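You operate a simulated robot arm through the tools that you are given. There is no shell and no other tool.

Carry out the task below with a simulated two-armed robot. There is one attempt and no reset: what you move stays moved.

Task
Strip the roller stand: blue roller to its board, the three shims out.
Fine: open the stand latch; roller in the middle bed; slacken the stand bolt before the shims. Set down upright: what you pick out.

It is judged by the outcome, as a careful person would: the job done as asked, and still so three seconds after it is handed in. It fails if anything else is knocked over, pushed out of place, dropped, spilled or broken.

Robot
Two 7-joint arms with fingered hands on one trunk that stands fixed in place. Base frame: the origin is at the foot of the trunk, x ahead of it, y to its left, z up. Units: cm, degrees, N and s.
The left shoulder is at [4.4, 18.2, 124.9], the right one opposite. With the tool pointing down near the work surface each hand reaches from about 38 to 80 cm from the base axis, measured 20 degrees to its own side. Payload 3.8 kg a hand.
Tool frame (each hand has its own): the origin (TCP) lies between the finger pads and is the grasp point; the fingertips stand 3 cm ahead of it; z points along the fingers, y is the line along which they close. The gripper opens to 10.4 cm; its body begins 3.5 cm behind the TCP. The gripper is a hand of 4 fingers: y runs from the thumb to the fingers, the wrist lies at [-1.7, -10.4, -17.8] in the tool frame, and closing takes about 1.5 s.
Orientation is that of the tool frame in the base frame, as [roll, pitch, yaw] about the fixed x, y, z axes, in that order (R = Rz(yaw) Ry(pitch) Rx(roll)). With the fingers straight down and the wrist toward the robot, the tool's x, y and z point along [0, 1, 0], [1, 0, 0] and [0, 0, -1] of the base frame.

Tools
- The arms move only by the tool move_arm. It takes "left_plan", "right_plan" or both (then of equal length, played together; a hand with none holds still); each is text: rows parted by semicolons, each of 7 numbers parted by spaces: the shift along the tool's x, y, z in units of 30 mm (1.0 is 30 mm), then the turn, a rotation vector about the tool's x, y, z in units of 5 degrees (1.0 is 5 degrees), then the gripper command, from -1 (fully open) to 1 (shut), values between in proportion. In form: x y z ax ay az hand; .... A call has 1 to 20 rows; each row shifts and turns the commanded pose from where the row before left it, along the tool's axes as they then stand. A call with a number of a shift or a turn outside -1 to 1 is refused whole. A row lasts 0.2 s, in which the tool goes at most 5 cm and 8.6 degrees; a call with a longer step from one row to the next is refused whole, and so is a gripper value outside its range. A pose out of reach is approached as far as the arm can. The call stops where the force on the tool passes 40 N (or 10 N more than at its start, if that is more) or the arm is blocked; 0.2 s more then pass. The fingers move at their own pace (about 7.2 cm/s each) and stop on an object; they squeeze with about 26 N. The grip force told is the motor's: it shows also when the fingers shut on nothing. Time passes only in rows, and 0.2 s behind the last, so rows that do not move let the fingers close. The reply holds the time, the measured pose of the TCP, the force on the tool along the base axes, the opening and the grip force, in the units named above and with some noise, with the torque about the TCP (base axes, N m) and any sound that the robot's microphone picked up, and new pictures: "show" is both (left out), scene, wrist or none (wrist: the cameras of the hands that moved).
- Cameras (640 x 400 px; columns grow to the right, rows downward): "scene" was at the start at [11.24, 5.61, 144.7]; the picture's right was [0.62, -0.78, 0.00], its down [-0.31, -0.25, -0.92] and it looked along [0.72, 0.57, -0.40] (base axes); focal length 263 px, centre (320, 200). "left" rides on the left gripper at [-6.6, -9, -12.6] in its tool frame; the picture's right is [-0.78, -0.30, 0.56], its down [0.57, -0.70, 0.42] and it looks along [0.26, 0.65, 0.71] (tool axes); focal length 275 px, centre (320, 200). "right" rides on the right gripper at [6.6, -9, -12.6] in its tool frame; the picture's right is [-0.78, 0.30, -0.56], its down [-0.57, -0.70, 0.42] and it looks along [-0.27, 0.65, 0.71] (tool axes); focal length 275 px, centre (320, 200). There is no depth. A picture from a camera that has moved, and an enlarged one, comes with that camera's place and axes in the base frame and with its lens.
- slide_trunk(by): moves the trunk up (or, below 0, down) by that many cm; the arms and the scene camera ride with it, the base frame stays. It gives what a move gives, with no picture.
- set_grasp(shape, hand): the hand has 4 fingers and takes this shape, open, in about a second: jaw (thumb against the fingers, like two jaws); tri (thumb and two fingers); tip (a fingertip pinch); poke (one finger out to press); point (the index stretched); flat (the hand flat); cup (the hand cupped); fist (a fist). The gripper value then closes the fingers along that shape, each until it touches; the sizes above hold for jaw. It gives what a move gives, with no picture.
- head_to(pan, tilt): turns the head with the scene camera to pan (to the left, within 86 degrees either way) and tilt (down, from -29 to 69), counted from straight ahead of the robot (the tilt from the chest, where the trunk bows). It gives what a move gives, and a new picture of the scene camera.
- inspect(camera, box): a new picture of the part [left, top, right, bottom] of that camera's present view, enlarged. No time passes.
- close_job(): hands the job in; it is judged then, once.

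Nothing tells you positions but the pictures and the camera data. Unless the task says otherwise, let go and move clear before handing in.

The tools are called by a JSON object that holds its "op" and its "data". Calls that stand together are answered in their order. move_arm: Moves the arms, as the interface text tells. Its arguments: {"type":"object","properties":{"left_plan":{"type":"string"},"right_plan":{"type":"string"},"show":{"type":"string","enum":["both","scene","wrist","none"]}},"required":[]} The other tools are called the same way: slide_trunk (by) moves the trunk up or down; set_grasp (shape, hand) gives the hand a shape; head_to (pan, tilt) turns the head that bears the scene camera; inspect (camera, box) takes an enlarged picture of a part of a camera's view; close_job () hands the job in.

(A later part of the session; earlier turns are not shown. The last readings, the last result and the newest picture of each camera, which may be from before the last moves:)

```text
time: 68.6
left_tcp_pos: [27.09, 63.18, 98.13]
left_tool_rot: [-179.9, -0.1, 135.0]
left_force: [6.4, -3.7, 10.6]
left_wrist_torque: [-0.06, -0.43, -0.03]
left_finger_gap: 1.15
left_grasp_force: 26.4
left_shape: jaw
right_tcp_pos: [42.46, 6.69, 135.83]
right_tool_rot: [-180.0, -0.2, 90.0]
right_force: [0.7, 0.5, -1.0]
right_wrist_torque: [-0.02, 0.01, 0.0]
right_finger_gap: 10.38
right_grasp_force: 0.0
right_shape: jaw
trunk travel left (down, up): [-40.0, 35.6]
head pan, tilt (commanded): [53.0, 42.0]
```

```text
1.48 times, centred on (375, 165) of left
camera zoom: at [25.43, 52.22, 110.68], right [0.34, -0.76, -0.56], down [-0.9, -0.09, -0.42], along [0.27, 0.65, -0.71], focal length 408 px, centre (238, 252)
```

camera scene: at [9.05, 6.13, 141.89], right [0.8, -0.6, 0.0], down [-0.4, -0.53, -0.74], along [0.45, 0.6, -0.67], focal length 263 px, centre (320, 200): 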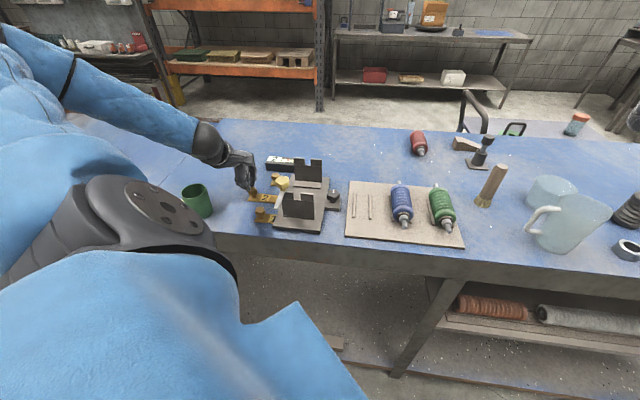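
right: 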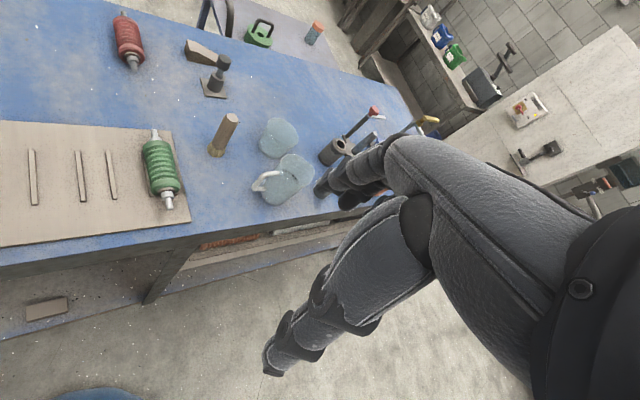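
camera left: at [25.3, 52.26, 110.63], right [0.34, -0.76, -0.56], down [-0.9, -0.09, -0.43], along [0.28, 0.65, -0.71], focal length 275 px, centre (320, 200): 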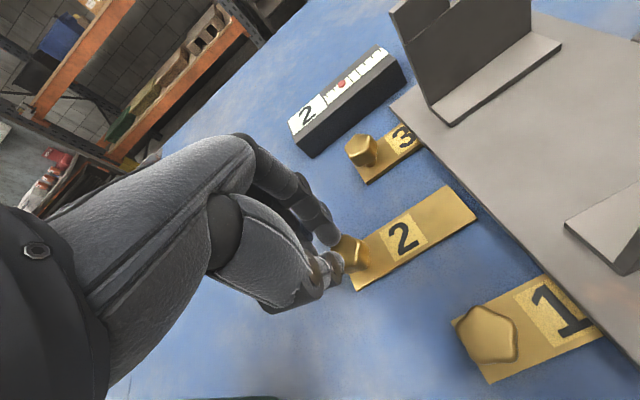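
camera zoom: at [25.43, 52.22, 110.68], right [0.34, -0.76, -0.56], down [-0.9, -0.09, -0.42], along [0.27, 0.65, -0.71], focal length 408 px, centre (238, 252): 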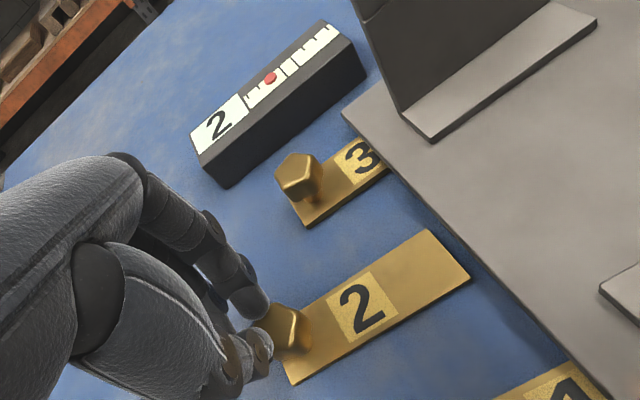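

{"op": "move_arm", "data": {"left_plan": "0 0 -0.03 0 0 0 0.8; 0 0 0 0 0 0 0.5; 0 0 0 0 0 0 0.2; 0 0 0 0 0 0 0.1; 0 0 -0.1 0 0 0 0.1; 0 0 -0.3 0 0 0 0.1; 0 0 -0.6 0 0 0 0.1; 0 0 -0.9 0 0 0 0.1; 0 0 -0.9 0 0 0 0.1; 0 0 -0.9 0 0 0 0.1; 0 0 0 0 0 0 0.1", "show": "both"}}

{"op": "inspect", "data": {"camera": "scene", "box": [235, 145, 335, 225]}}

{"op": "inspect", "data": {"camera": "left", "box": [290, 130, 490, 330]}}

```text
time: 71.0
left_tcp_pos: [27.07, 63.35, 109.22]
left_tool_rot: [-180.0, 0.0, 135.1]
left_force: [-0.2, 0.4, 0.1]
left_wrist_torque: [-0.03, -0.02, -0.02]
left_finger_gap: 4.65
left_grasp_force: 0.0
left_shape: jaw
right_tcp_pos: [42.55, 6.93, 135.76]
right_tool_rot: [-179.9, 0.0, 90.0]
right_force: [-0.4, 0.1, -0.7]
right_wrist_torque: [0.0, 0.0, -0.04]
right_finger_gap: 10.36
right_grasp_force: 0.1
right_shape: jaw
trunk travel left (down, up): [-40.0, 35.6]
head pan, tilt (commanded): [53.0, 42.0]
camera scene: at [9.04, 6.6, 141.85], right [0.8, -0.6, 0.0], down [-0.4, -0.53, -0.74], along [0.45, 0.59, -0.67], focal length 263 px, centre (320, 200)
camera left: at [25.42, 52.38, 121.71], right [0.34, -0.76, -0.56], down [-0.9, -0.09, -0.42], along [0.27, 0.65, -0.71], focal length 275 px, centre (320, 200)
```

scene: 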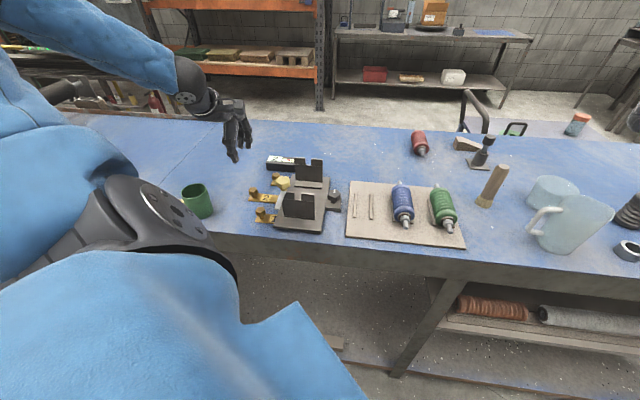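
left: 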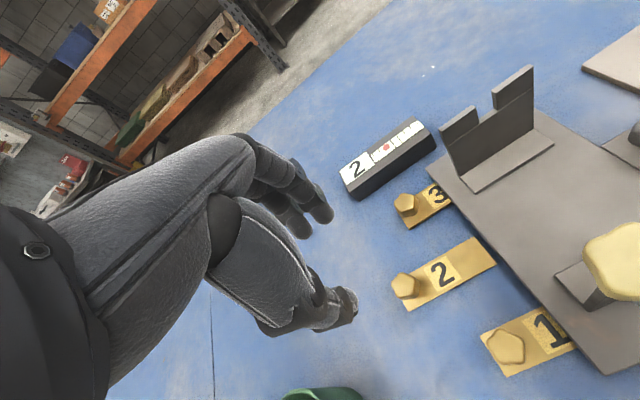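

```text
5.00 times, centred on (285, 185) of scene
camera zoom: at [9.04, 6.6, 141.85], right [0.8, -0.6, 0.0], down [-0.4, -0.53, -0.74], along [0.45, 0.59, -0.67], focal length 1314 px, centre (495, 275)
```

zoom: 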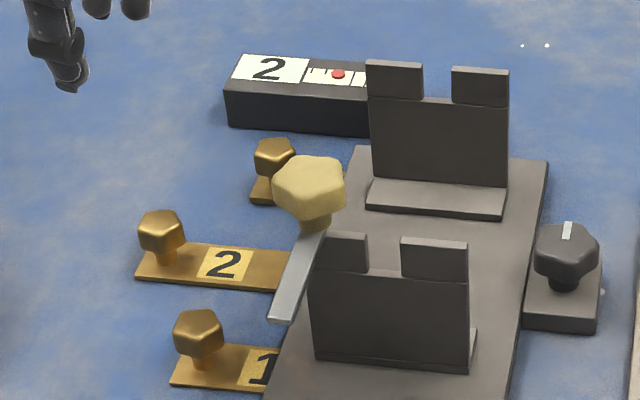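

```text
2.00 times, centred on (390, 230) of left
camera zoom: at [25.42, 52.38, 121.71], right [0.34, -0.76, -0.56], down [-0.9, -0.09, -0.42], along [0.27, 0.65, -0.71], focal length 551 px, centre (180, 140)
```

zoom: 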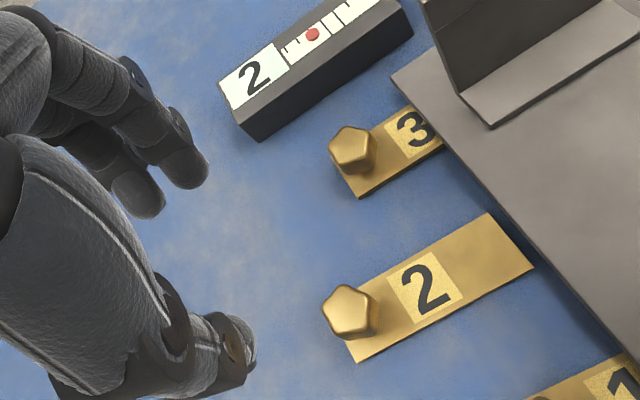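

{"op": "inspect", "data": {"camera": "left", "box": [335, 110, 445, 205]}}

{"op": "head_to", "data": {"pan": 62, "tilt": 38}}

```text
4.21 times, centred on (390, 158) of left
camera zoom: at [25.42, 52.38, 121.71], right [0.34, -0.76, -0.56], down [-0.9, -0.09, -0.42], along [0.27, 0.65, -0.71], focal length 1159 px, centre (25, 379)
```

zoom: 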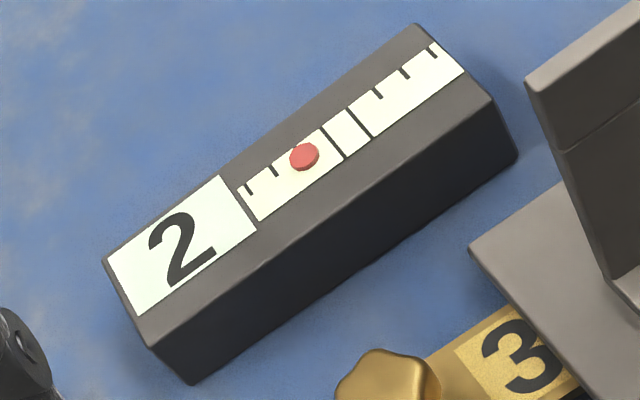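

```text
time: 71.7
left_tcp_pos: [27.14, 63.27, 109.24]
left_tool_rot: [180.0, -0.1, 135.0]
left_force: [0.8, -0.8, -0.6]
left_wrist_torque: [0.01, 0.0, -0.02]
left_finger_gap: 4.64
left_grasp_force: 0.0
left_shape: jaw
right_tcp_pos: [42.49, 6.85, 135.9]
right_tool_rot: [-180.0, -0.2, 90.0]
right_force: [-0.4, 0.4, -0.2]
right_wrist_torque: [0.02, -0.01, 0.0]
right_finger_gap: 10.35
right_grasp_force: 0.0
right_shape: jaw
trunk travel left (down, up): [-40.0, 35.6]
head pan, tilt (commanded): [62.0, 38.0]
camera scene: at [8.05, 7.47, 142.45], right [0.88, -0.47, 0.0], down [-0.29, -0.54, -0.79], along [0.37, 0.7, -0.62], focal length 263 px, centre (320, 200)
```

scene: 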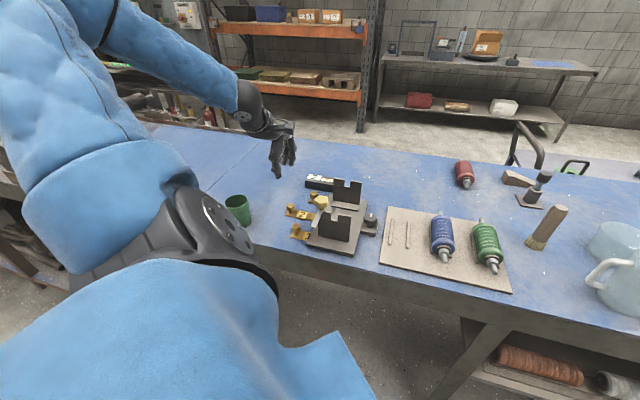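

The gauge holds "2" and the stand has not shifted measurably. For shim 3 I'll use a 45° grasp (tool y along base x), which engages better for pulling, and keep the forces low. I'm moving above knob 3.

{"op": "move_arm", "data": {"left_plan": "0 0 0 0 0 1 0.1; 0 0 0 0 0 1 0.1; 0 0 0 0 0 1 0.1; 0 0 0 0 0 1 0.1; 0 0 0 0 0 1 0.1; 0 0 0 0 0 1 0.1; 0 0 0 0 0 1 0.1; 0 0 0 0 0 1 0.1; 0 0 0 0 0 1 0.1; 0.1 0.7 0 0 0 0 0.25; 0.15 0.9 0 0 0 0 0.25; 0.12 0.9 0 0 0 0 0.25; 0.1 0.62 0 0 0 0 0.25; 0 0 0 0 0 0 0.25", "show": "both"}}

{"op": "inspect", "data": {"camera": "left", "box": [300, 180, 480, 340]}}

{"op": "inspect", "data": {"camera": "scene", "box": [260, 160, 400, 265]}}

```text
time: 74.7
left_tcp_pos: [36.48, 64.8, 109.22]
left_tool_rot: [180.0, 0.0, 89.9]
left_force: [0.6, -0.4, -0.4]
left_wrist_torque: [0.0, 0.01, 0.0]
left_finger_gap: 3.93
left_grasp_force: 0.1
left_shape: jaw
right_tcp_pos: [42.53, 6.76, 135.86]
right_tool_rot: [180.0, -0.1, 90.0]
right_force: [-0.3, 0.0, 0.0]
right_wrist_torque: [0.04, 0.02, 0.0]
right_finger_gap: 10.34
right_grasp_force: 0.0
right_shape: jaw
trunk travel left (down, up): [-40.0, 35.6]
head pan, tilt (commanded): [62.0, 38.0]
camera scene: at [8.0, 7.47, 142.45], right [0.88, -0.47, 0.0], down [-0.29, -0.54, -0.79], along [0.37, 0.7, -0.62], focal length 263 px, centre (320, 200)
camera left: at [27.46, 58.07, 121.77], right [-0.3, -0.78, -0.56], down [-0.7, 0.57, -0.42], along [0.65, 0.26, -0.71], focal length 275 px, centre (320, 200)
```

scene: 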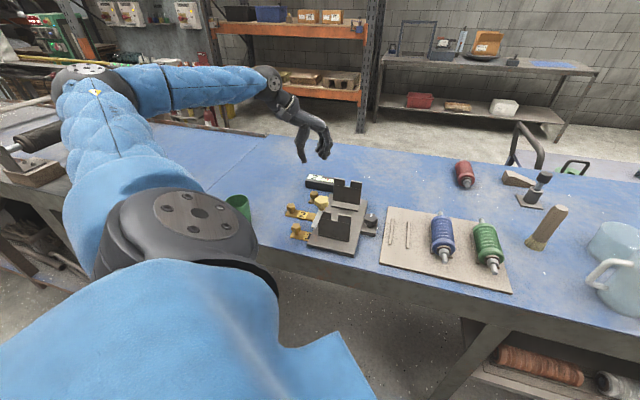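
left: 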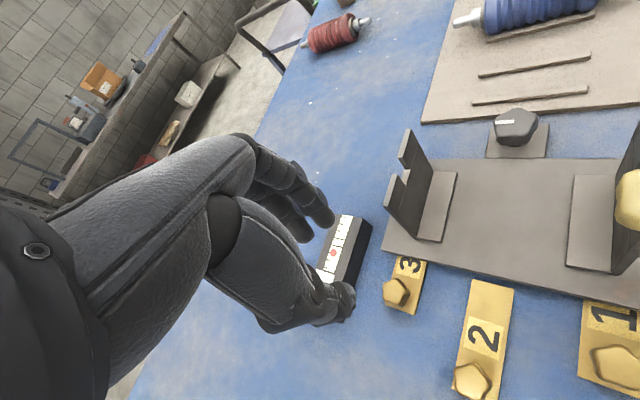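

```text
2.50 times, centred on (390, 260) of left
camera zoom: at [27.46, 58.07, 121.77], right [-0.3, -0.78, -0.56], down [-0.7, 0.57, -0.42], along [0.65, 0.26, -0.71], focal length 688 px, centre (145, 50)
```

zoom: 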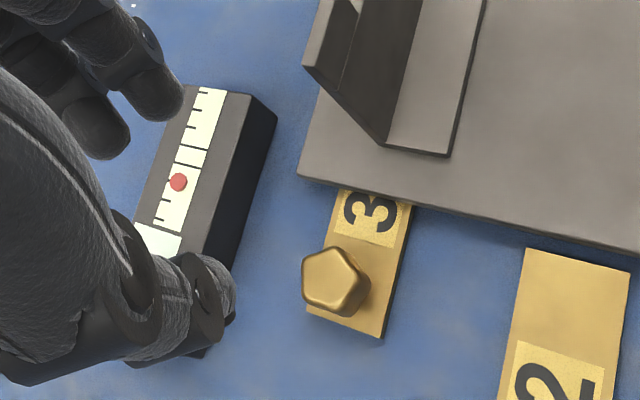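

```text
3.81 times, centred on (330, 212) of scene
camera zoom: at [8.0, 7.47, 142.45], right [0.88, -0.47, 0.0], down [-0.29, -0.54, -0.79], along [0.37, 0.7, -0.62], focal length 1002 px, centre (282, 152)
```

zoom: 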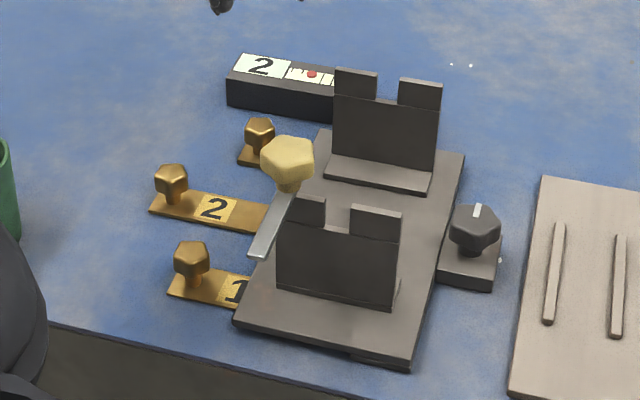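

{"op": "move_arm", "data": {"left_plan": "-0.08 0 0.6 0 0 0 0.25; 0 0 0.8 0 0 0 0.25; 0 0 0.8 0 0 0 0.25; 0 0 0.7 0 0 0 0.25; 0 0 0.5 0 0 0 0.25; 0 0 0.25 0 0 0 0.25; 0 0 0.05 0 0 0 0.25; 0 0 0 0 0 0 0.25", "show": "none"}}

{"op": "inspect", "data": {"camera": "left", "box": [270, 200, 390, 310]}}

{"op": "inspect", "data": {"camera": "scene", "box": [280, 155, 370, 235]}}

```text
time: 76.5
left_tcp_pos: [36.48, 64.48, 98.0]
left_tool_rot: [-180.0, 0.0, 90.0]
left_force: [-0.7, 0.7, 0.0]
left_wrist_torque: [0.01, 0.01, -0.01]
left_finger_gap: 3.93
left_grasp_force: 0.0
left_shape: jaw
right_tcp_pos: [42.48, 6.85, 135.78]
right_tool_rot: [-180.0, -0.1, 90.0]
right_force: [-1.2, 0.3, -0.2]
right_wrist_torque: [-0.02, -0.01, 0.0]
right_finger_gap: 10.37
right_grasp_force: 0.0
right_shape: jaw
trunk travel left (down, up): [-40.0, 35.6]
head pan, tilt (commanded): [62.0, 38.0]
```

```text
3.64 times, centred on (330, 255) of left
camera zoom: at [27.43, 57.87, 110.61], right [-0.3, -0.78, -0.56], down [-0.7, 0.57, -0.42], along [0.65, 0.27, -0.71], focal length 1001 px, centre (284, 0)
```

zoom: 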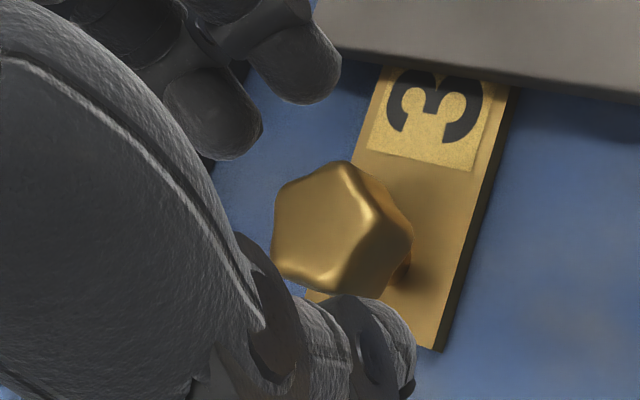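

```text
5.00 times, centred on (325, 195) of scene
camera zoom: at [8.05, 7.49, 142.45], right [0.88, -0.47, 0.0], down [-0.29, -0.54, -0.79], along [0.37, 0.7, -0.62], focal length 1314 px, centre (295, 225)
```

zoom: 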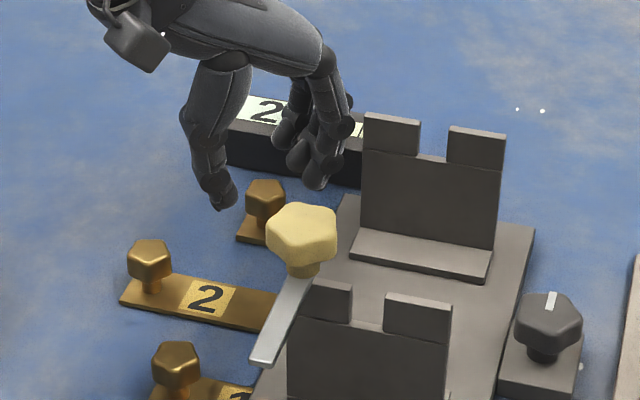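

{"op": "move_arm", "data": {"left_plan": "0 0 0 0 0 0 0.4; 0 0 0 0 0 0 0.5; 0 0 0 0 0 0 0.7; 0 0 0 0 0 0 1; 0 0 0 0 0 0 1; 0 0 0 0 0 0 1; 0 0 0 0 0 0 1", "show": "none"}}

{"op": "inspect", "data": {"camera": "left", "box": [270, 200, 390, 310]}}

{"op": "inspect", "data": {"camera": "scene", "box": [280, 155, 370, 235]}}

```text
time: 78.1
left_tcp_pos: [36.45, 64.36, 98.08]
left_tool_rot: [179.9, 0.0, 89.9]
left_force: [0.8, 0.4, 3.1]
left_wrist_torque: [-0.04, -0.12, 0.04]
left_finger_gap: 0.69
left_grasp_force: 26.2
left_shape: jaw
right_tcp_pos: [42.38, 6.88, 135.69]
right_tool_rot: [-179.9, -0.1, 90.0]
right_force: [-0.5, 0.7, 0.3]
right_wrist_torque: [0.01, 0.02, -0.02]
right_finger_gap: 10.36
right_grasp_force: 0.1
right_shape: jaw
trunk travel left (down, up): [-40.0, 35.6]
head pan, tilt (commanded): [62.0, 38.0]
```

```text
3.64 times, centred on (330, 255) of left
camera zoom: at [27.43, 57.85, 110.67], right [-0.3, -0.78, -0.56], down [-0.7, 0.57, -0.43], along [0.65, 0.27, -0.71], focal length 1001 px, centre (284, 0)
```

zoom: 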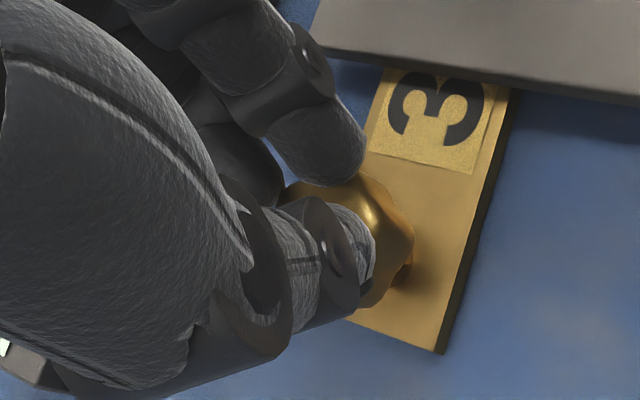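

```text
5.00 times, centred on (325, 195) of scene
camera zoom: at [8.03, 7.45, 142.46], right [0.88, -0.47, 0.0], down [-0.29, -0.54, -0.79], along [0.37, 0.7, -0.62], focal length 1314 px, centre (295, 225)
```

zoom: 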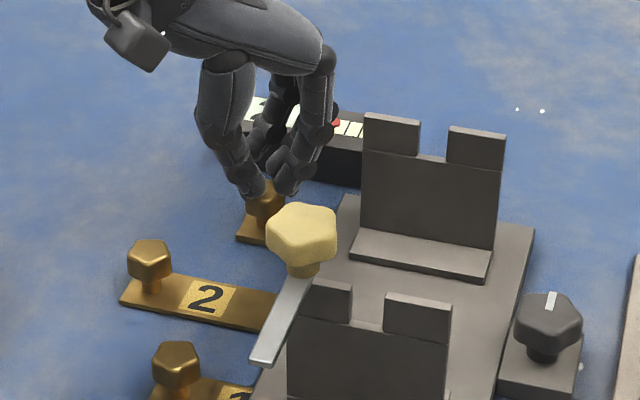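

The fingers closed only on the knob's crown, so the grip was too high. I'll open, go 1.2 cm lower, and regrip.

{"op": "move_arm", "data": {"left_plan": "0 0 0 0 0 0 0.5; 0 0 0 0 0 0 0.3; 0 0 0 0 0 0 0.22; 0 0 0 0 0 0 0.22; 0 0 0.1 0 0 0 0.22; 0 0 0.15 0 0 0 0.22; 0 0 0.12 0 0 0 0.22; 0 0 0 0 0 0 0.22", "show": "none"}}

{"op": "inspect", "data": {"camera": "left", "box": [270, 200, 390, 310]}}

{"op": "inspect", "data": {"camera": "scene", "box": [280, 155, 370, 235]}}

```text
time: 79.9
left_tcp_pos: [36.3, 64.5, 96.89]
left_tool_rot: [-180.0, 0.0, 90.0]
left_force: [-0.3, 0.0, 0.4]
left_wrist_torque: [-0.04, -0.02, -0.01]
left_finger_gap: 4.04
left_grasp_force: 0.0
left_shape: jaw
right_tcp_pos: [42.41, 6.88, 135.81]
right_tool_rot: [180.0, -0.1, 90.0]
right_force: [-0.1, 0.0, -0.8]
right_wrist_torque: [-0.02, 0.0, 0.0]
right_finger_gap: 10.37
right_grasp_force: 0.1
right_shape: jaw
trunk travel left (down, up): [-40.0, 35.6]
head pan, tilt (commanded): [62.0, 38.0]
```

```text
3.64 times, centred on (330, 255) of left
camera zoom: at [27.45, 57.86, 109.49], right [-0.3, -0.78, -0.56], down [-0.7, 0.57, -0.42], along [0.65, 0.26, -0.71], focal length 1001 px, centre (284, 0)
```

zoom: 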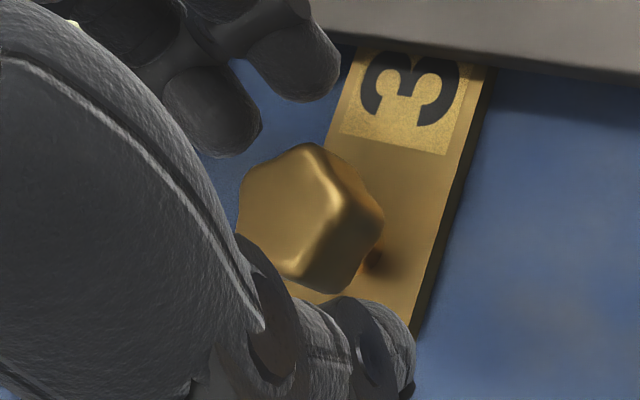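

```text
5.00 times, centred on (325, 195) of scene
camera zoom: at [8.04, 7.49, 142.45], right [0.88, -0.47, 0.0], down [-0.29, -0.54, -0.79], along [0.37, 0.7, -0.62], focal length 1314 px, centre (295, 225)
```

zoom: 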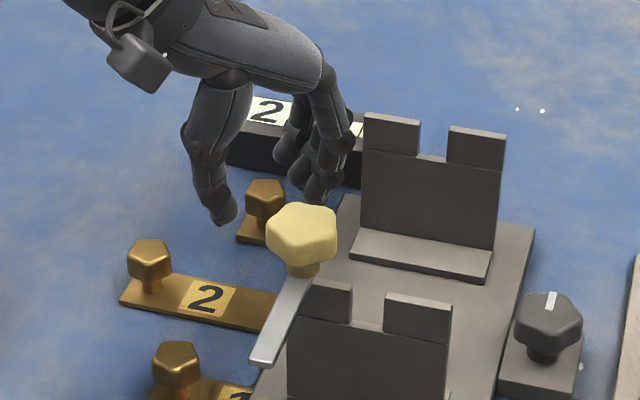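

{"op": "move_arm", "data": {"left_plan": "0 0 0 0 0 0 0.4; 0 0 0 0 0 0 0.5; 0 0 0 0 0 0 0.7; 0 0 0 0 0 0 1; 0 0 0 0 0 0 1; 0 0 0 0 0 0 1; 0 0 0 0 0 0 1", "show": "none"}}

{"op": "inspect", "data": {"camera": "left", "box": [270, 200, 390, 310]}}

{"op": "inspect", "data": {"camera": "scene", "box": [280, 155, 370, 235]}}

```text
time: 81.5
left_tcp_pos: [36.43, 64.47, 96.92]
left_tool_rot: [-179.9, 0.0, 90.1]
left_force: [-4.6, -1.5, -2.3]
left_wrist_torque: [-0.06, 0.09, 0.03]
left_finger_gap: 1.47
left_grasp_force: 25.9
left_shape: jaw
right_tcp_pos: [42.48, 6.89, 135.92]
right_tool_rot: [-179.9, -0.1, 90.0]
right_force: [0.2, 0.1, 0.0]
right_wrist_torque: [0.0, 0.0, 0.0]
right_finger_gap: 10.36
right_grasp_force: 0.1
right_shape: jaw
trunk travel left (down, up): [-40.0, 35.6]
head pan, tilt (commanded): [62.0, 38.0]
```

```text
3.64 times, centred on (330, 255) of left
camera zoom: at [27.38, 57.86, 109.49], right [-0.3, -0.78, -0.56], down [-0.7, 0.57, -0.42], along [0.65, 0.26, -0.71], focal length 1001 px, centre (284, 0)
```

zoom: 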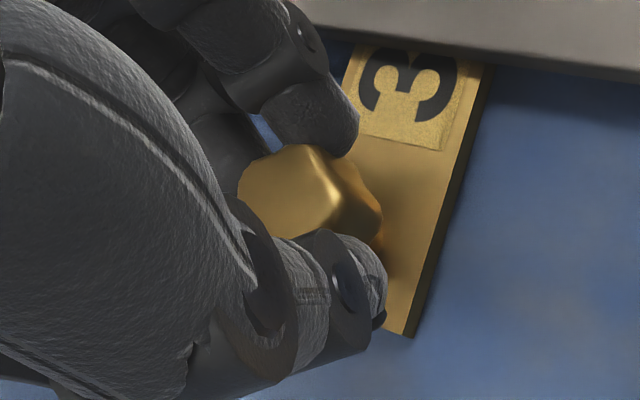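

```text
5.00 times, centred on (325, 195) of scene
camera zoom: at [7.99, 7.48, 142.45], right [0.88, -0.47, 0.0], down [-0.29, -0.54, -0.79], along [0.37, 0.7, -0.62], focal length 1314 px, centre (295, 225)
```

zoom: 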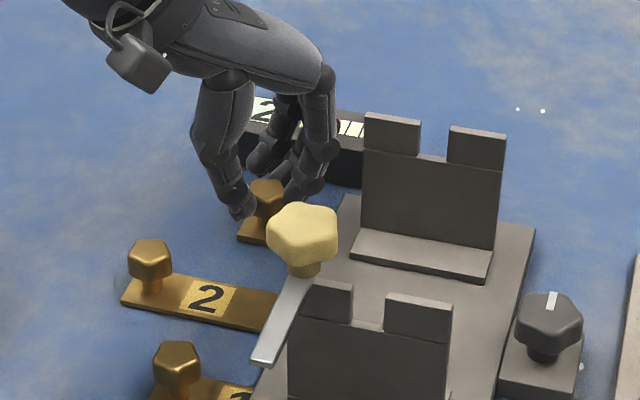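

This is a full grip around the knob. I'll pull gently along -u and watch the force and the gauge.

{"op": "move_arm", "data": {"left_plan": "0.06 -0.06 0 0 0 0 1; 0.08 -0.08 0 0 0 0 1; 0.1 -0.1 0 0 0 0 1; 0.1 -0.1 0 0 0 0 1; 0 0 0 0 0 0 1", "show": "none"}}

{"op": "inspect", "data": {"camera": "left", "box": [270, 130, 450, 310]}}

{"op": "inspect", "data": {"camera": "scene", "box": [280, 155, 370, 235]}}

```text
time: 82.7
left_tcp_pos: [35.44, 65.44, 96.86]
left_tool_rot: [-180.0, -0.1, 89.9]
left_force: [-5.7, -6.0, -10.1]
left_wrist_torque: [-0.14, 0.15, -0.03]
left_finger_gap: 1.47
left_grasp_force: 25.9
left_shape: jaw
right_tcp_pos: [42.52, 6.92, 135.85]
right_tool_rot: [180.0, -0.1, 90.1]
right_force: [0.6, 0.0, 0.1]
right_wrist_torque: [-0.02, 0.01, -0.01]
right_finger_gap: 10.34
right_grasp_force: 0.1
right_shape: jaw
trunk travel left (down, up): [-40.0, 35.6]
head pan, tilt (commanded): [62.0, 38.0]
```

```text
2.22 times, centred on (360, 220) of left
camera zoom: at [26.38, 58.94, 109.56], right [-0.3, -0.78, -0.56], down [-0.7, 0.57, -0.42], along [0.65, 0.26, -0.72], focal length 612 px, centre (231, 156)
```

zoom: 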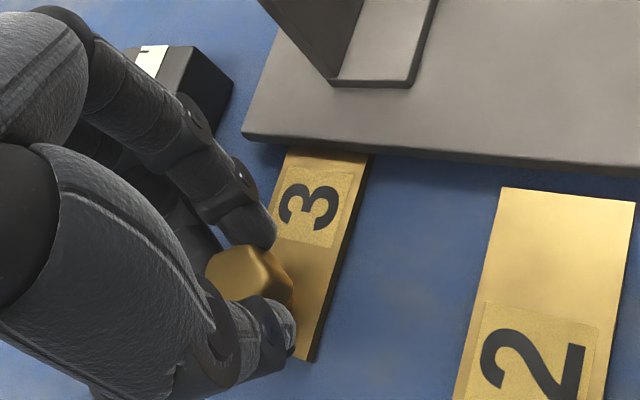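

```text
5.00 times, centred on (325, 195) of scene
camera zoom: at [8.02, 7.5, 142.44], right [0.88, -0.47, 0.0], down [-0.29, -0.54, -0.79], along [0.37, 0.7, -0.62], focal length 1314 px, centre (295, 225)
```

zoom: 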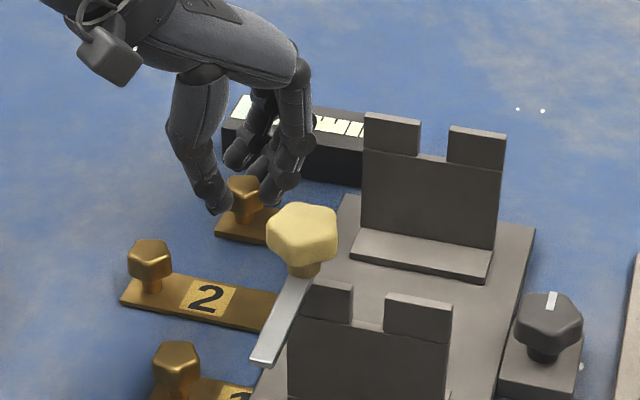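

{"op": "move_arm", "data": {"left_plan": "0.08 -0.12 0.03 0 0 0 1; 0.1 -0.1 0 0 0 0 1; 0.1 -0.1 0 0 0 0 1; 0.1 -0.1 0 0 0 0 1; 0.1 -0.1 0 0 0 0 1; 0 0 0 0 0 0 1", "show": "none"}}

{"op": "inspect", "data": {"camera": "left", "box": [270, 130, 450, 310]}}

{"op": "inspect", "data": {"camera": "scene", "box": [280, 155, 370, 235]}}

```text
time: 84.1
left_tcp_pos: [33.74, 67.0, 96.84]
left_tool_rot: [-180.0, 0.0, 90.0]
left_force: [-5.1, -4.9, -4.7]
left_wrist_torque: [-0.1, 0.08, -0.06]
left_finger_gap: 1.48
left_grasp_force: 26.5
left_shape: jaw
right_tcp_pos: [42.41, 6.84, 135.88]
right_tool_rot: [-179.9, -0.1, 90.0]
right_force: [0.3, -0.1, 0.4]
right_wrist_torque: [0.01, -0.04, -0.02]
right_finger_gap: 10.36
right_grasp_force: 0.2
right_shape: jaw
trunk travel left (down, up): [-40.0, 35.6]
head pan, tilt (commanded): [62.0, 38.0]
```

```text
2.22 times, centred on (360, 220) of left
camera zoom: at [24.81, 60.43, 109.49], right [-0.3, -0.78, -0.56], down [-0.7, 0.57, -0.42], along [0.65, 0.27, -0.71], focal length 612 px, centre (231, 156)
```

zoom: 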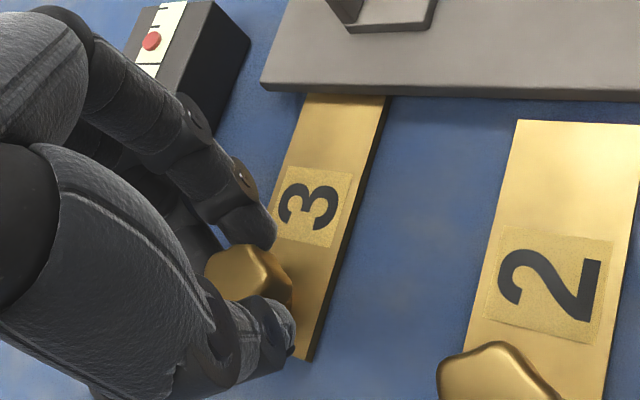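

```text
5.00 times, centred on (325, 195) of scene
camera zoom: at [8.01, 7.47, 142.45], right [0.88, -0.47, 0.0], down [-0.29, -0.54, -0.79], along [0.37, 0.7, -0.62], focal length 1314 px, centre (295, 225)
```

zoom: 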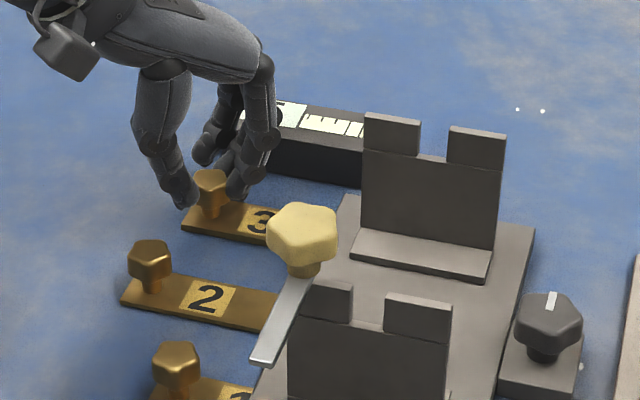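

The gauge now reads 5, which is 2+3, so it just sums the shims removed. I'll pull shim 3 a bit further so it is well clear.

{"op": "move_arm", "data": {"left_plan": "0.1 -0.1 0 0 0 0 1; 0.1 -0.1 0 0 0 0 1; 0.1 -0.1 0 0 0 0 1; 0.1 -0.1 0 0 0 0 1; 0.1 -0.1 0 0 0 0 1; 0 0 0 0 0 0 1", "show": "none"}}

{"op": "inspect", "data": {"camera": "left", "box": [240, 90, 480, 330]}}

{"op": "inspect", "data": {"camera": "scene", "box": [280, 155, 370, 235]}}

```text
time: 85.5
left_tcp_pos: [32.7, 68.0, 96.9]
left_tool_rot: [179.9, 0.2, 89.6]
left_force: [10.0, -25.1, -3.3]
left_wrist_torque: [-0.53, -0.4, -0.31]
left_finger_gap: 1.47
left_grasp_force: 26.0
left_shape: jaw
right_tcp_pos: [42.71, 6.66, 135.67]
right_tool_rot: [-180.0, -0.1, 90.0]
right_force: [0.4, -1.0, 0.2]
right_wrist_torque: [-0.03, 0.0, 0.0]
right_finger_gap: 10.39
right_grasp_force: 0.1
right_shape: jaw
trunk travel left (down, up): [-40.0, 35.6]
head pan, tilt (commanded): [62.0, 38.0]
```

```text
1.67 times, centred on (360, 210) of left
camera zoom: at [23.66, 61.47, 109.54], right [-0.3, -0.78, -0.55], down [-0.7, 0.58, -0.43], along [0.65, 0.26, -0.71], focal length 459 px, centre (253, 183)
```

zoom: 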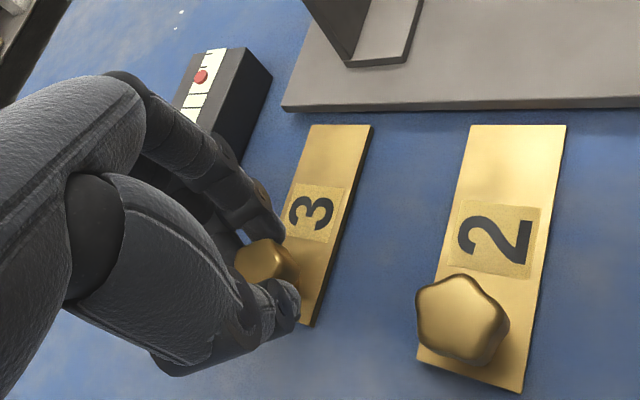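

```text
5.00 times, centred on (325, 195) of scene
camera zoom: at [8.23, 7.16, 142.46], right [0.88, -0.47, 0.0], down [-0.29, -0.54, -0.79], along [0.37, 0.7, -0.61], focal length 1314 px, centre (295, 225)
```

zoom: 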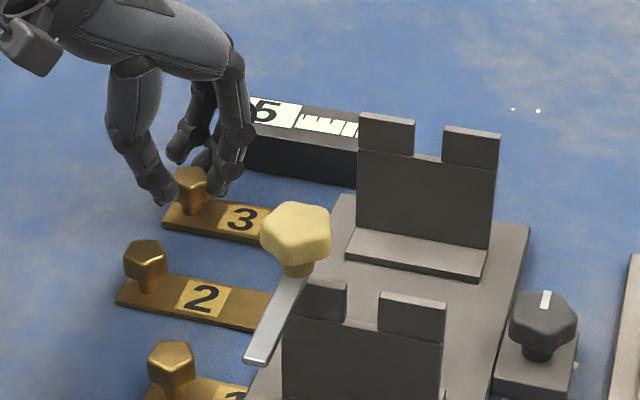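

Shim 3 is clear of the plate, but I'm now meeting firm resistance along the pull, like an end of travel. I'll ease back and test a very gentle lift to see whether it is free.

{"op": "move_arm", "data": {"left_plan": "-0.06 0.06 0 0 0 0 1; -0.06 0.06 0 0 0 0 1; 0 0 0 0 0 0 1", "show": "none"}}

{"op": "inspect", "data": {"camera": "left", "box": [270, 130, 450, 310]}}

{"op": "inspect", "data": {"camera": "scene", "box": [270, 165, 350, 235]}}

```text
time: 86.3
left_tcp_pos: [32.8, 67.87, 96.94]
left_tool_rot: [-179.9, -0.1, 89.9]
left_force: [5.3, -17.0, -2.5]
left_wrist_torque: [-0.42, -0.22, -0.25]
left_finger_gap: 1.45
left_grasp_force: 26.3
left_shape: jaw
right_tcp_pos: [42.6, 6.7, 135.8]
right_tool_rot: [-179.8, -0.3, 90.0]
right_force: [1.0, 0.2, 0.9]
right_wrist_torque: [0.03, 0.01, -0.01]
right_finger_gap: 10.37
right_grasp_force: 0.0
right_shape: jaw
trunk travel left (down, up): [-40.0, 35.6]
head pan, tilt (commanded): [62.0, 38.0]
```

```text
2.22 times, centred on (360, 220) of left
camera zoom: at [23.77, 61.29, 109.51], right [-0.3, -0.77, -0.56], down [-0.7, 0.57, -0.42], along [0.65, 0.26, -0.71], focal length 612 px, centre (231, 156)
```

zoom: 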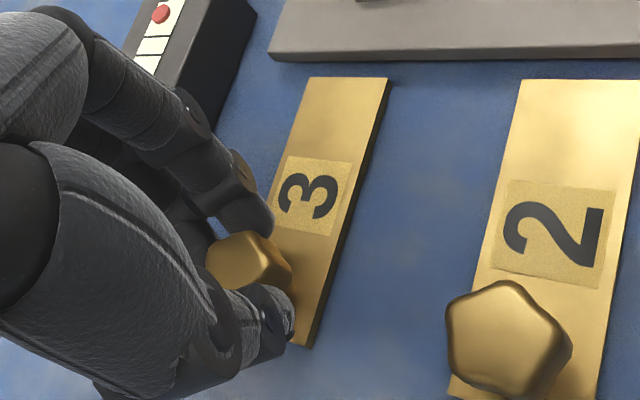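

```text
5.71 times, centred on (310, 200) of scene
camera zoom: at [8.11, 7.27, 142.46], right [0.88, -0.47, 0.0], down [-0.29, -0.54, -0.79], along [0.37, 0.7, -0.61], focal length 1502 px, centre (377, 200)
```

zoom: 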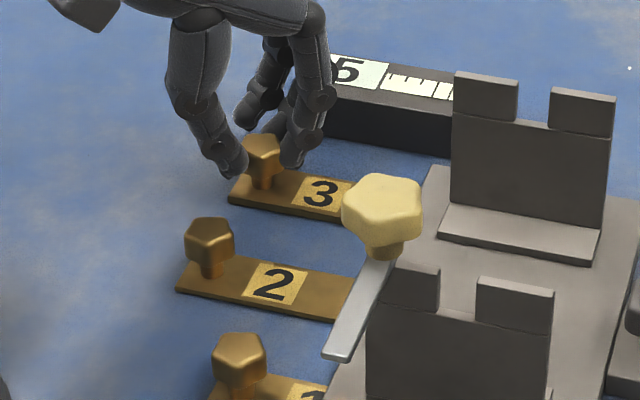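

{"op": "move_arm", "data": {"left_plan": "-0.06 0.04 0 0 0 0 1; -0.06 0.04 0 0 0 0 1; 0 0 0 0 0 0 1", "show": "none"}}

{"op": "move_arm", "data": {"left_plan": "0 0 -0.06 0 0 0 1; 0 0 -0.06 0 0 0 1; 0 0 0 0 0 0 1", "show": "none"}}

{"op": "inspect", "data": {"camera": "left", "box": [270, 130, 450, 310]}}

{"op": "inspect", "data": {"camera": "scene", "box": [270, 165, 350, 235]}}

```text
time: 87.1
left_tcp_pos: [32.84, 67.78, 96.98]
left_tool_rot: [-180.0, -0.1, 90.2]
left_force: [0.0, -7.8, -1.9]
left_wrist_torque: [-0.21, -0.1, -0.11]
left_finger_gap: 1.46
left_grasp_force: 26.0
left_shape: jaw
right_tcp_pos: [42.54, 6.74, 135.84]
right_tool_rot: [-179.9, -0.1, 90.1]
right_force: [-0.2, -0.5, -0.4]
right_wrist_torque: [0.03, 0.04, -0.01]
right_finger_gap: 10.39
right_grasp_force: 0.0
right_shape: jaw
trunk travel left (down, up): [-40.0, 35.6]
head pan, tilt (commanded): [62.0, 38.0]
```

```text
time: 87.9
left_tcp_pos: [32.96, 67.76, 97.1]
left_tool_rot: [-179.8, 0.2, 89.8]
left_force: [-0.4, -6.1, -15.6]
left_wrist_torque: [-0.13, -0.05, -0.09]
left_finger_gap: 1.41
left_grasp_force: 26.1
left_shape: jaw
right_tcp_pos: [42.64, 6.89, 135.78]
right_tool_rot: [-179.9, 0.0, 90.0]
right_force: [-0.2, -0.1, -0.6]
right_wrist_torque: [0.0, -0.02, 0.0]
right_finger_gap: 10.37
right_grasp_force: 0.0
right_shape: jaw
trunk travel left (down, up): [-40.0, 35.6]
head pan, tilt (commanded): [62.0, 38.0]
```

```text
2.22 times, centred on (360, 220) of left
camera zoom: at [23.97, 61.22, 109.64], right [-0.3, -0.78, -0.55], down [-0.7, 0.57, -0.42], along [0.65, 0.26, -0.72], focal length 612 px, centre (231, 156)
```

zoom: 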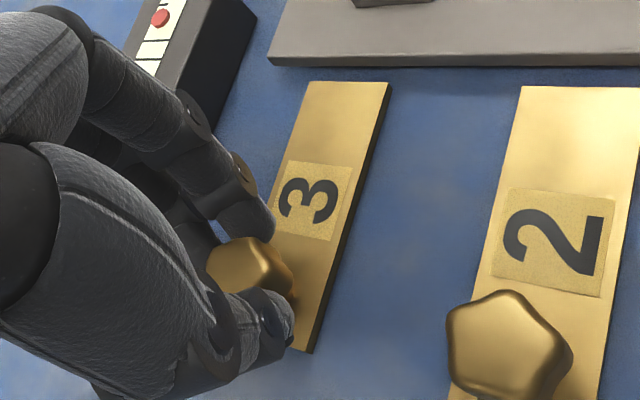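

```text
5.71 times, centred on (310, 200) of scene
camera zoom: at [8.13, 7.58, 142.43], right [0.88, -0.47, 0.0], down [-0.29, -0.54, -0.79], along [0.37, 0.7, -0.62], focal length 1502 px, centre (377, 200)
```

zoom: 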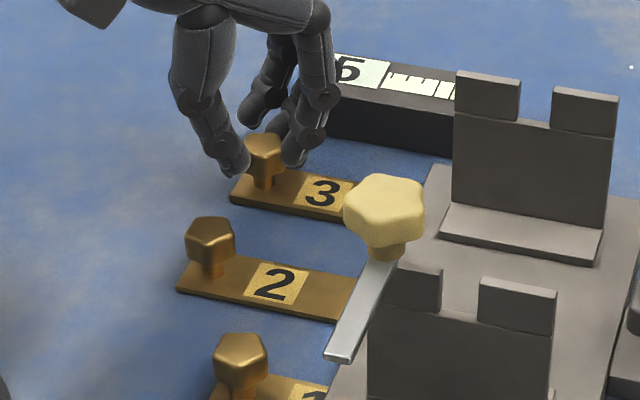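

The shim is captive: it won't lift, and it sits at its slide stop fully out from under the base, just like shim 2. I won't force it. I'll lower back, release and rise.

{"op": "move_arm", "data": {"left_plan": "0 0 0.06 0 0 0 1; 0 0 0.06 0 0 0 1; 0 0 0 0 0 0 0.7; 0 0 0 0 0 0 0.4; 0 0 0 0 0 0 0.25; 0 0 0 0 0 0 0.2; 0 0 -0.2 0 0 0 0.2; 0 0 -0.5 0 0 0 0.2; 0 0 -0.9 0 0 0 0.2; 0 0 -1 0 0 0 0.2; 0 0 -1 0 0 0 0.2; 0 0 -0.6 0 0 0 0.2; 0 0 0 0 0 0 0.2", "show": "both"}}

{"op": "inspect", "data": {"camera": "left", "box": [290, 130, 530, 350]}}

{"op": "inspect", "data": {"camera": "scene", "box": [260, 160, 400, 265]}}

```text
time: 90.7
left_tcp_pos: [32.92, 67.69, 109.58]
left_tool_rot: [179.9, -0.1, 90.0]
left_force: [0.1, 0.2, 0.4]
left_wrist_torque: [0.01, 0.0, 0.01]
left_finger_gap: 4.08
left_grasp_force: 0.0
left_shape: jaw
right_tcp_pos: [42.6, 6.79, 135.76]
right_tool_rot: [-180.0, -0.1, 90.0]
right_force: [-0.2, -0.7, -0.5]
right_wrist_torque: [0.01, -0.03, 0.02]
right_finger_gap: 10.37
right_grasp_force: 0.0
right_shape: jaw
trunk travel left (down, up): [-40.0, 35.6]
head pan, tilt (commanded): [62.0, 38.0]
camera scene: at [8.05, 7.5, 142.45], right [0.88, -0.47, 0.0], down [-0.29, -0.54, -0.79], along [0.37, 0.7, -0.62], focal length 263 px, centre (320, 200)
camera left: at [23.99, 61.12, 122.16], right [-0.3, -0.78, -0.56], down [-0.7, 0.57, -0.42], along [0.65, 0.27, -0.71], focal length 275 px, centre (320, 200)
```

scene: 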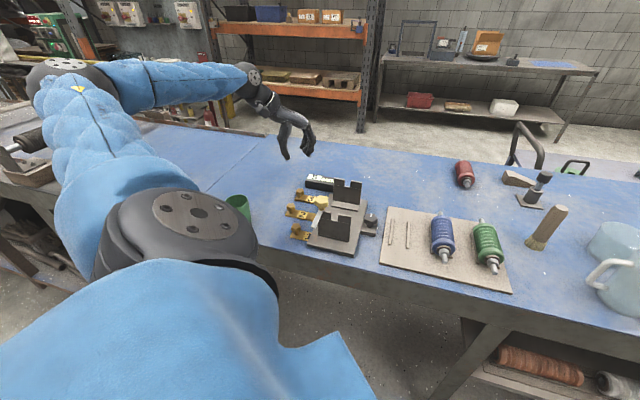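
left: 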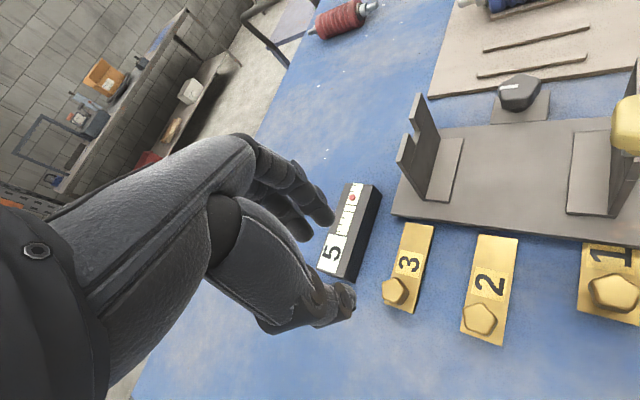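

```text
1.82 times, centred on (410, 240) of left
camera zoom: at [23.99, 61.12, 122.16], right [-0.3, -0.78, -0.56], down [-0.7, 0.57, -0.42], along [0.65, 0.27, -0.71], focal length 500 px, centre (156, 127)
```

zoom: 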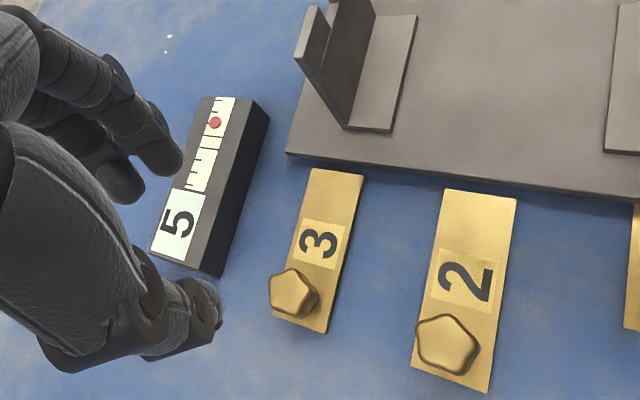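

```text
3.81 times, centred on (330, 212) of scene
camera zoom: at [8.05, 7.5, 142.45], right [0.88, -0.47, 0.0], down [-0.29, -0.54, -0.79], along [0.37, 0.7, -0.62], focal length 1002 px, centre (282, 152)
```

zoom: 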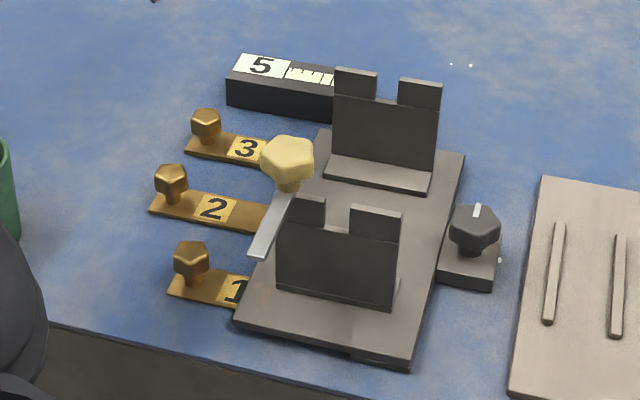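

Shims 2 and 3 are out. Next is shim 1 (u≈-20, v≈56.6). I'll rotate the hand so its wrist faces the robot and move above it.

{"op": "move_arm", "data": {"left_plan": "0 0 0 0 0 -1 0.2; 0 0 0 0 0 -1 0.2; 0 0 0 0 0 -1 0.2; 0 0 0 0 0 -1 0.2; 0 0 0 0 0 -1 0.2; 0 0 0 0 0 -1 0.2; 0 0 0 0 0 -1 0.2; 0 0 0 0 0 -1 0.2; 0 0 0 0 0 -1 0.2; -0.2 -0.7 0 0 0 0 0.2; -0.3 -0.95 0 0 0 0 0.2; -0.3 -0.95 0 0 0 0 0.2; -0.3 -0.95 0 0 0 0 0.2; -0.3 -0.8 0 0 0 0 0.2; -0.12 -0.48 0 0 0 0 0.2; 0 0 0 0 0 0 0.2", "show": "both"}}

{"op": "inspect", "data": {"camera": "left", "box": [300, 180, 480, 340]}}

{"op": "inspect", "data": {"camera": "scene", "box": [220, 130, 380, 265]}}

```text
time: 94.1
left_tcp_pos: [25.88, 54.36, 109.52]
left_tool_rot: [180.0, 0.0, 135.0]
left_force: [0.0, 0.3, 0.6]
left_wrist_torque: [0.0, -0.04, -0.05]
left_finger_gap: 4.11
left_grasp_force: 0.0
left_shape: jaw
right_tcp_pos: [42.56, 6.79, 135.8]
right_tool_rot: [-179.9, -0.1, 90.0]
right_force: [-0.2, -0.2, 0.0]
right_wrist_torque: [-0.01, -0.01, 0.02]
right_finger_gap: 10.38
right_grasp_force: 0.1
right_shape: jaw
trunk travel left (down, up): [-40.0, 35.6]
head pan, tilt (commanded): [62.0, 38.0]
camera scene: at [8.07, 7.51, 142.45], right [0.88, -0.47, 0.0], down [-0.29, -0.54, -0.79], along [0.37, 0.7, -0.62], focal length 263 px, centre (320, 200)
camera left: at [24.19, 43.28, 122.06], right [0.34, -0.76, -0.56], down [-0.9, -0.09, -0.42], along [0.27, 0.65, -0.71], focal length 275 px, centre (320, 200)
```

scene: 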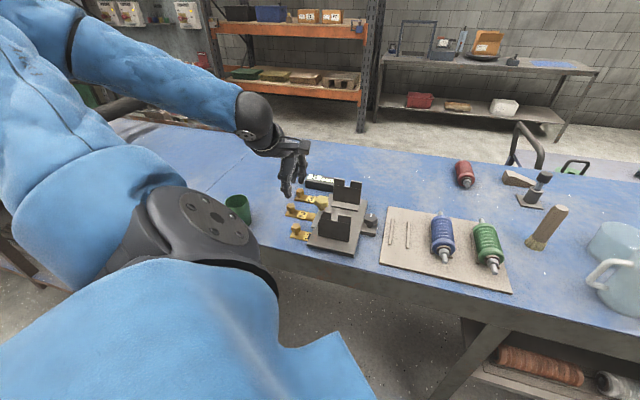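
left: 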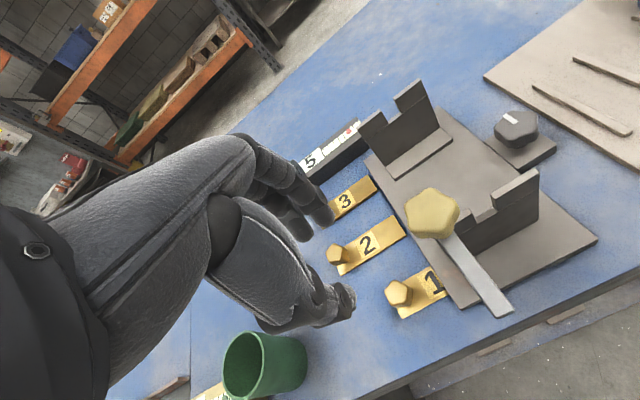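

```text
2.50 times, centred on (390, 260) of left
camera zoom: at [24.19, 43.28, 122.06], right [0.34, -0.76, -0.56], down [-0.9, -0.09, -0.42], along [0.27, 0.65, -0.71], focal length 688 px, centre (145, 50)
```

zoom: 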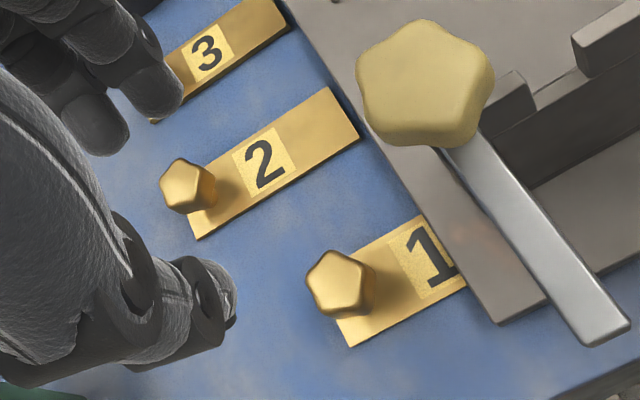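

```text
2.96 times, centred on (300, 198) of scene
camera zoom: at [8.07, 7.51, 142.45], right [0.88, -0.47, 0.0], down [-0.29, -0.54, -0.79], along [0.37, 0.7, -0.62], focal length 779 px, centre (379, 207)
```

zoom: 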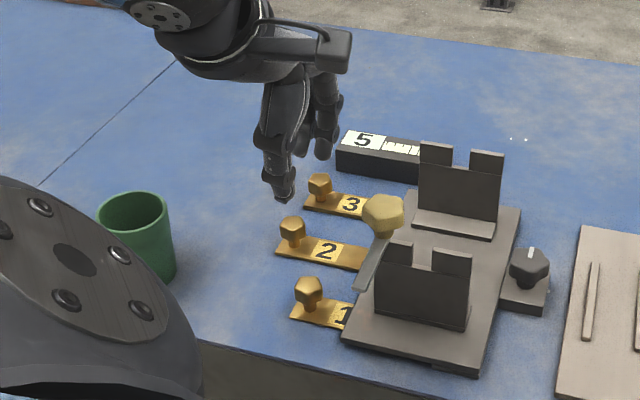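

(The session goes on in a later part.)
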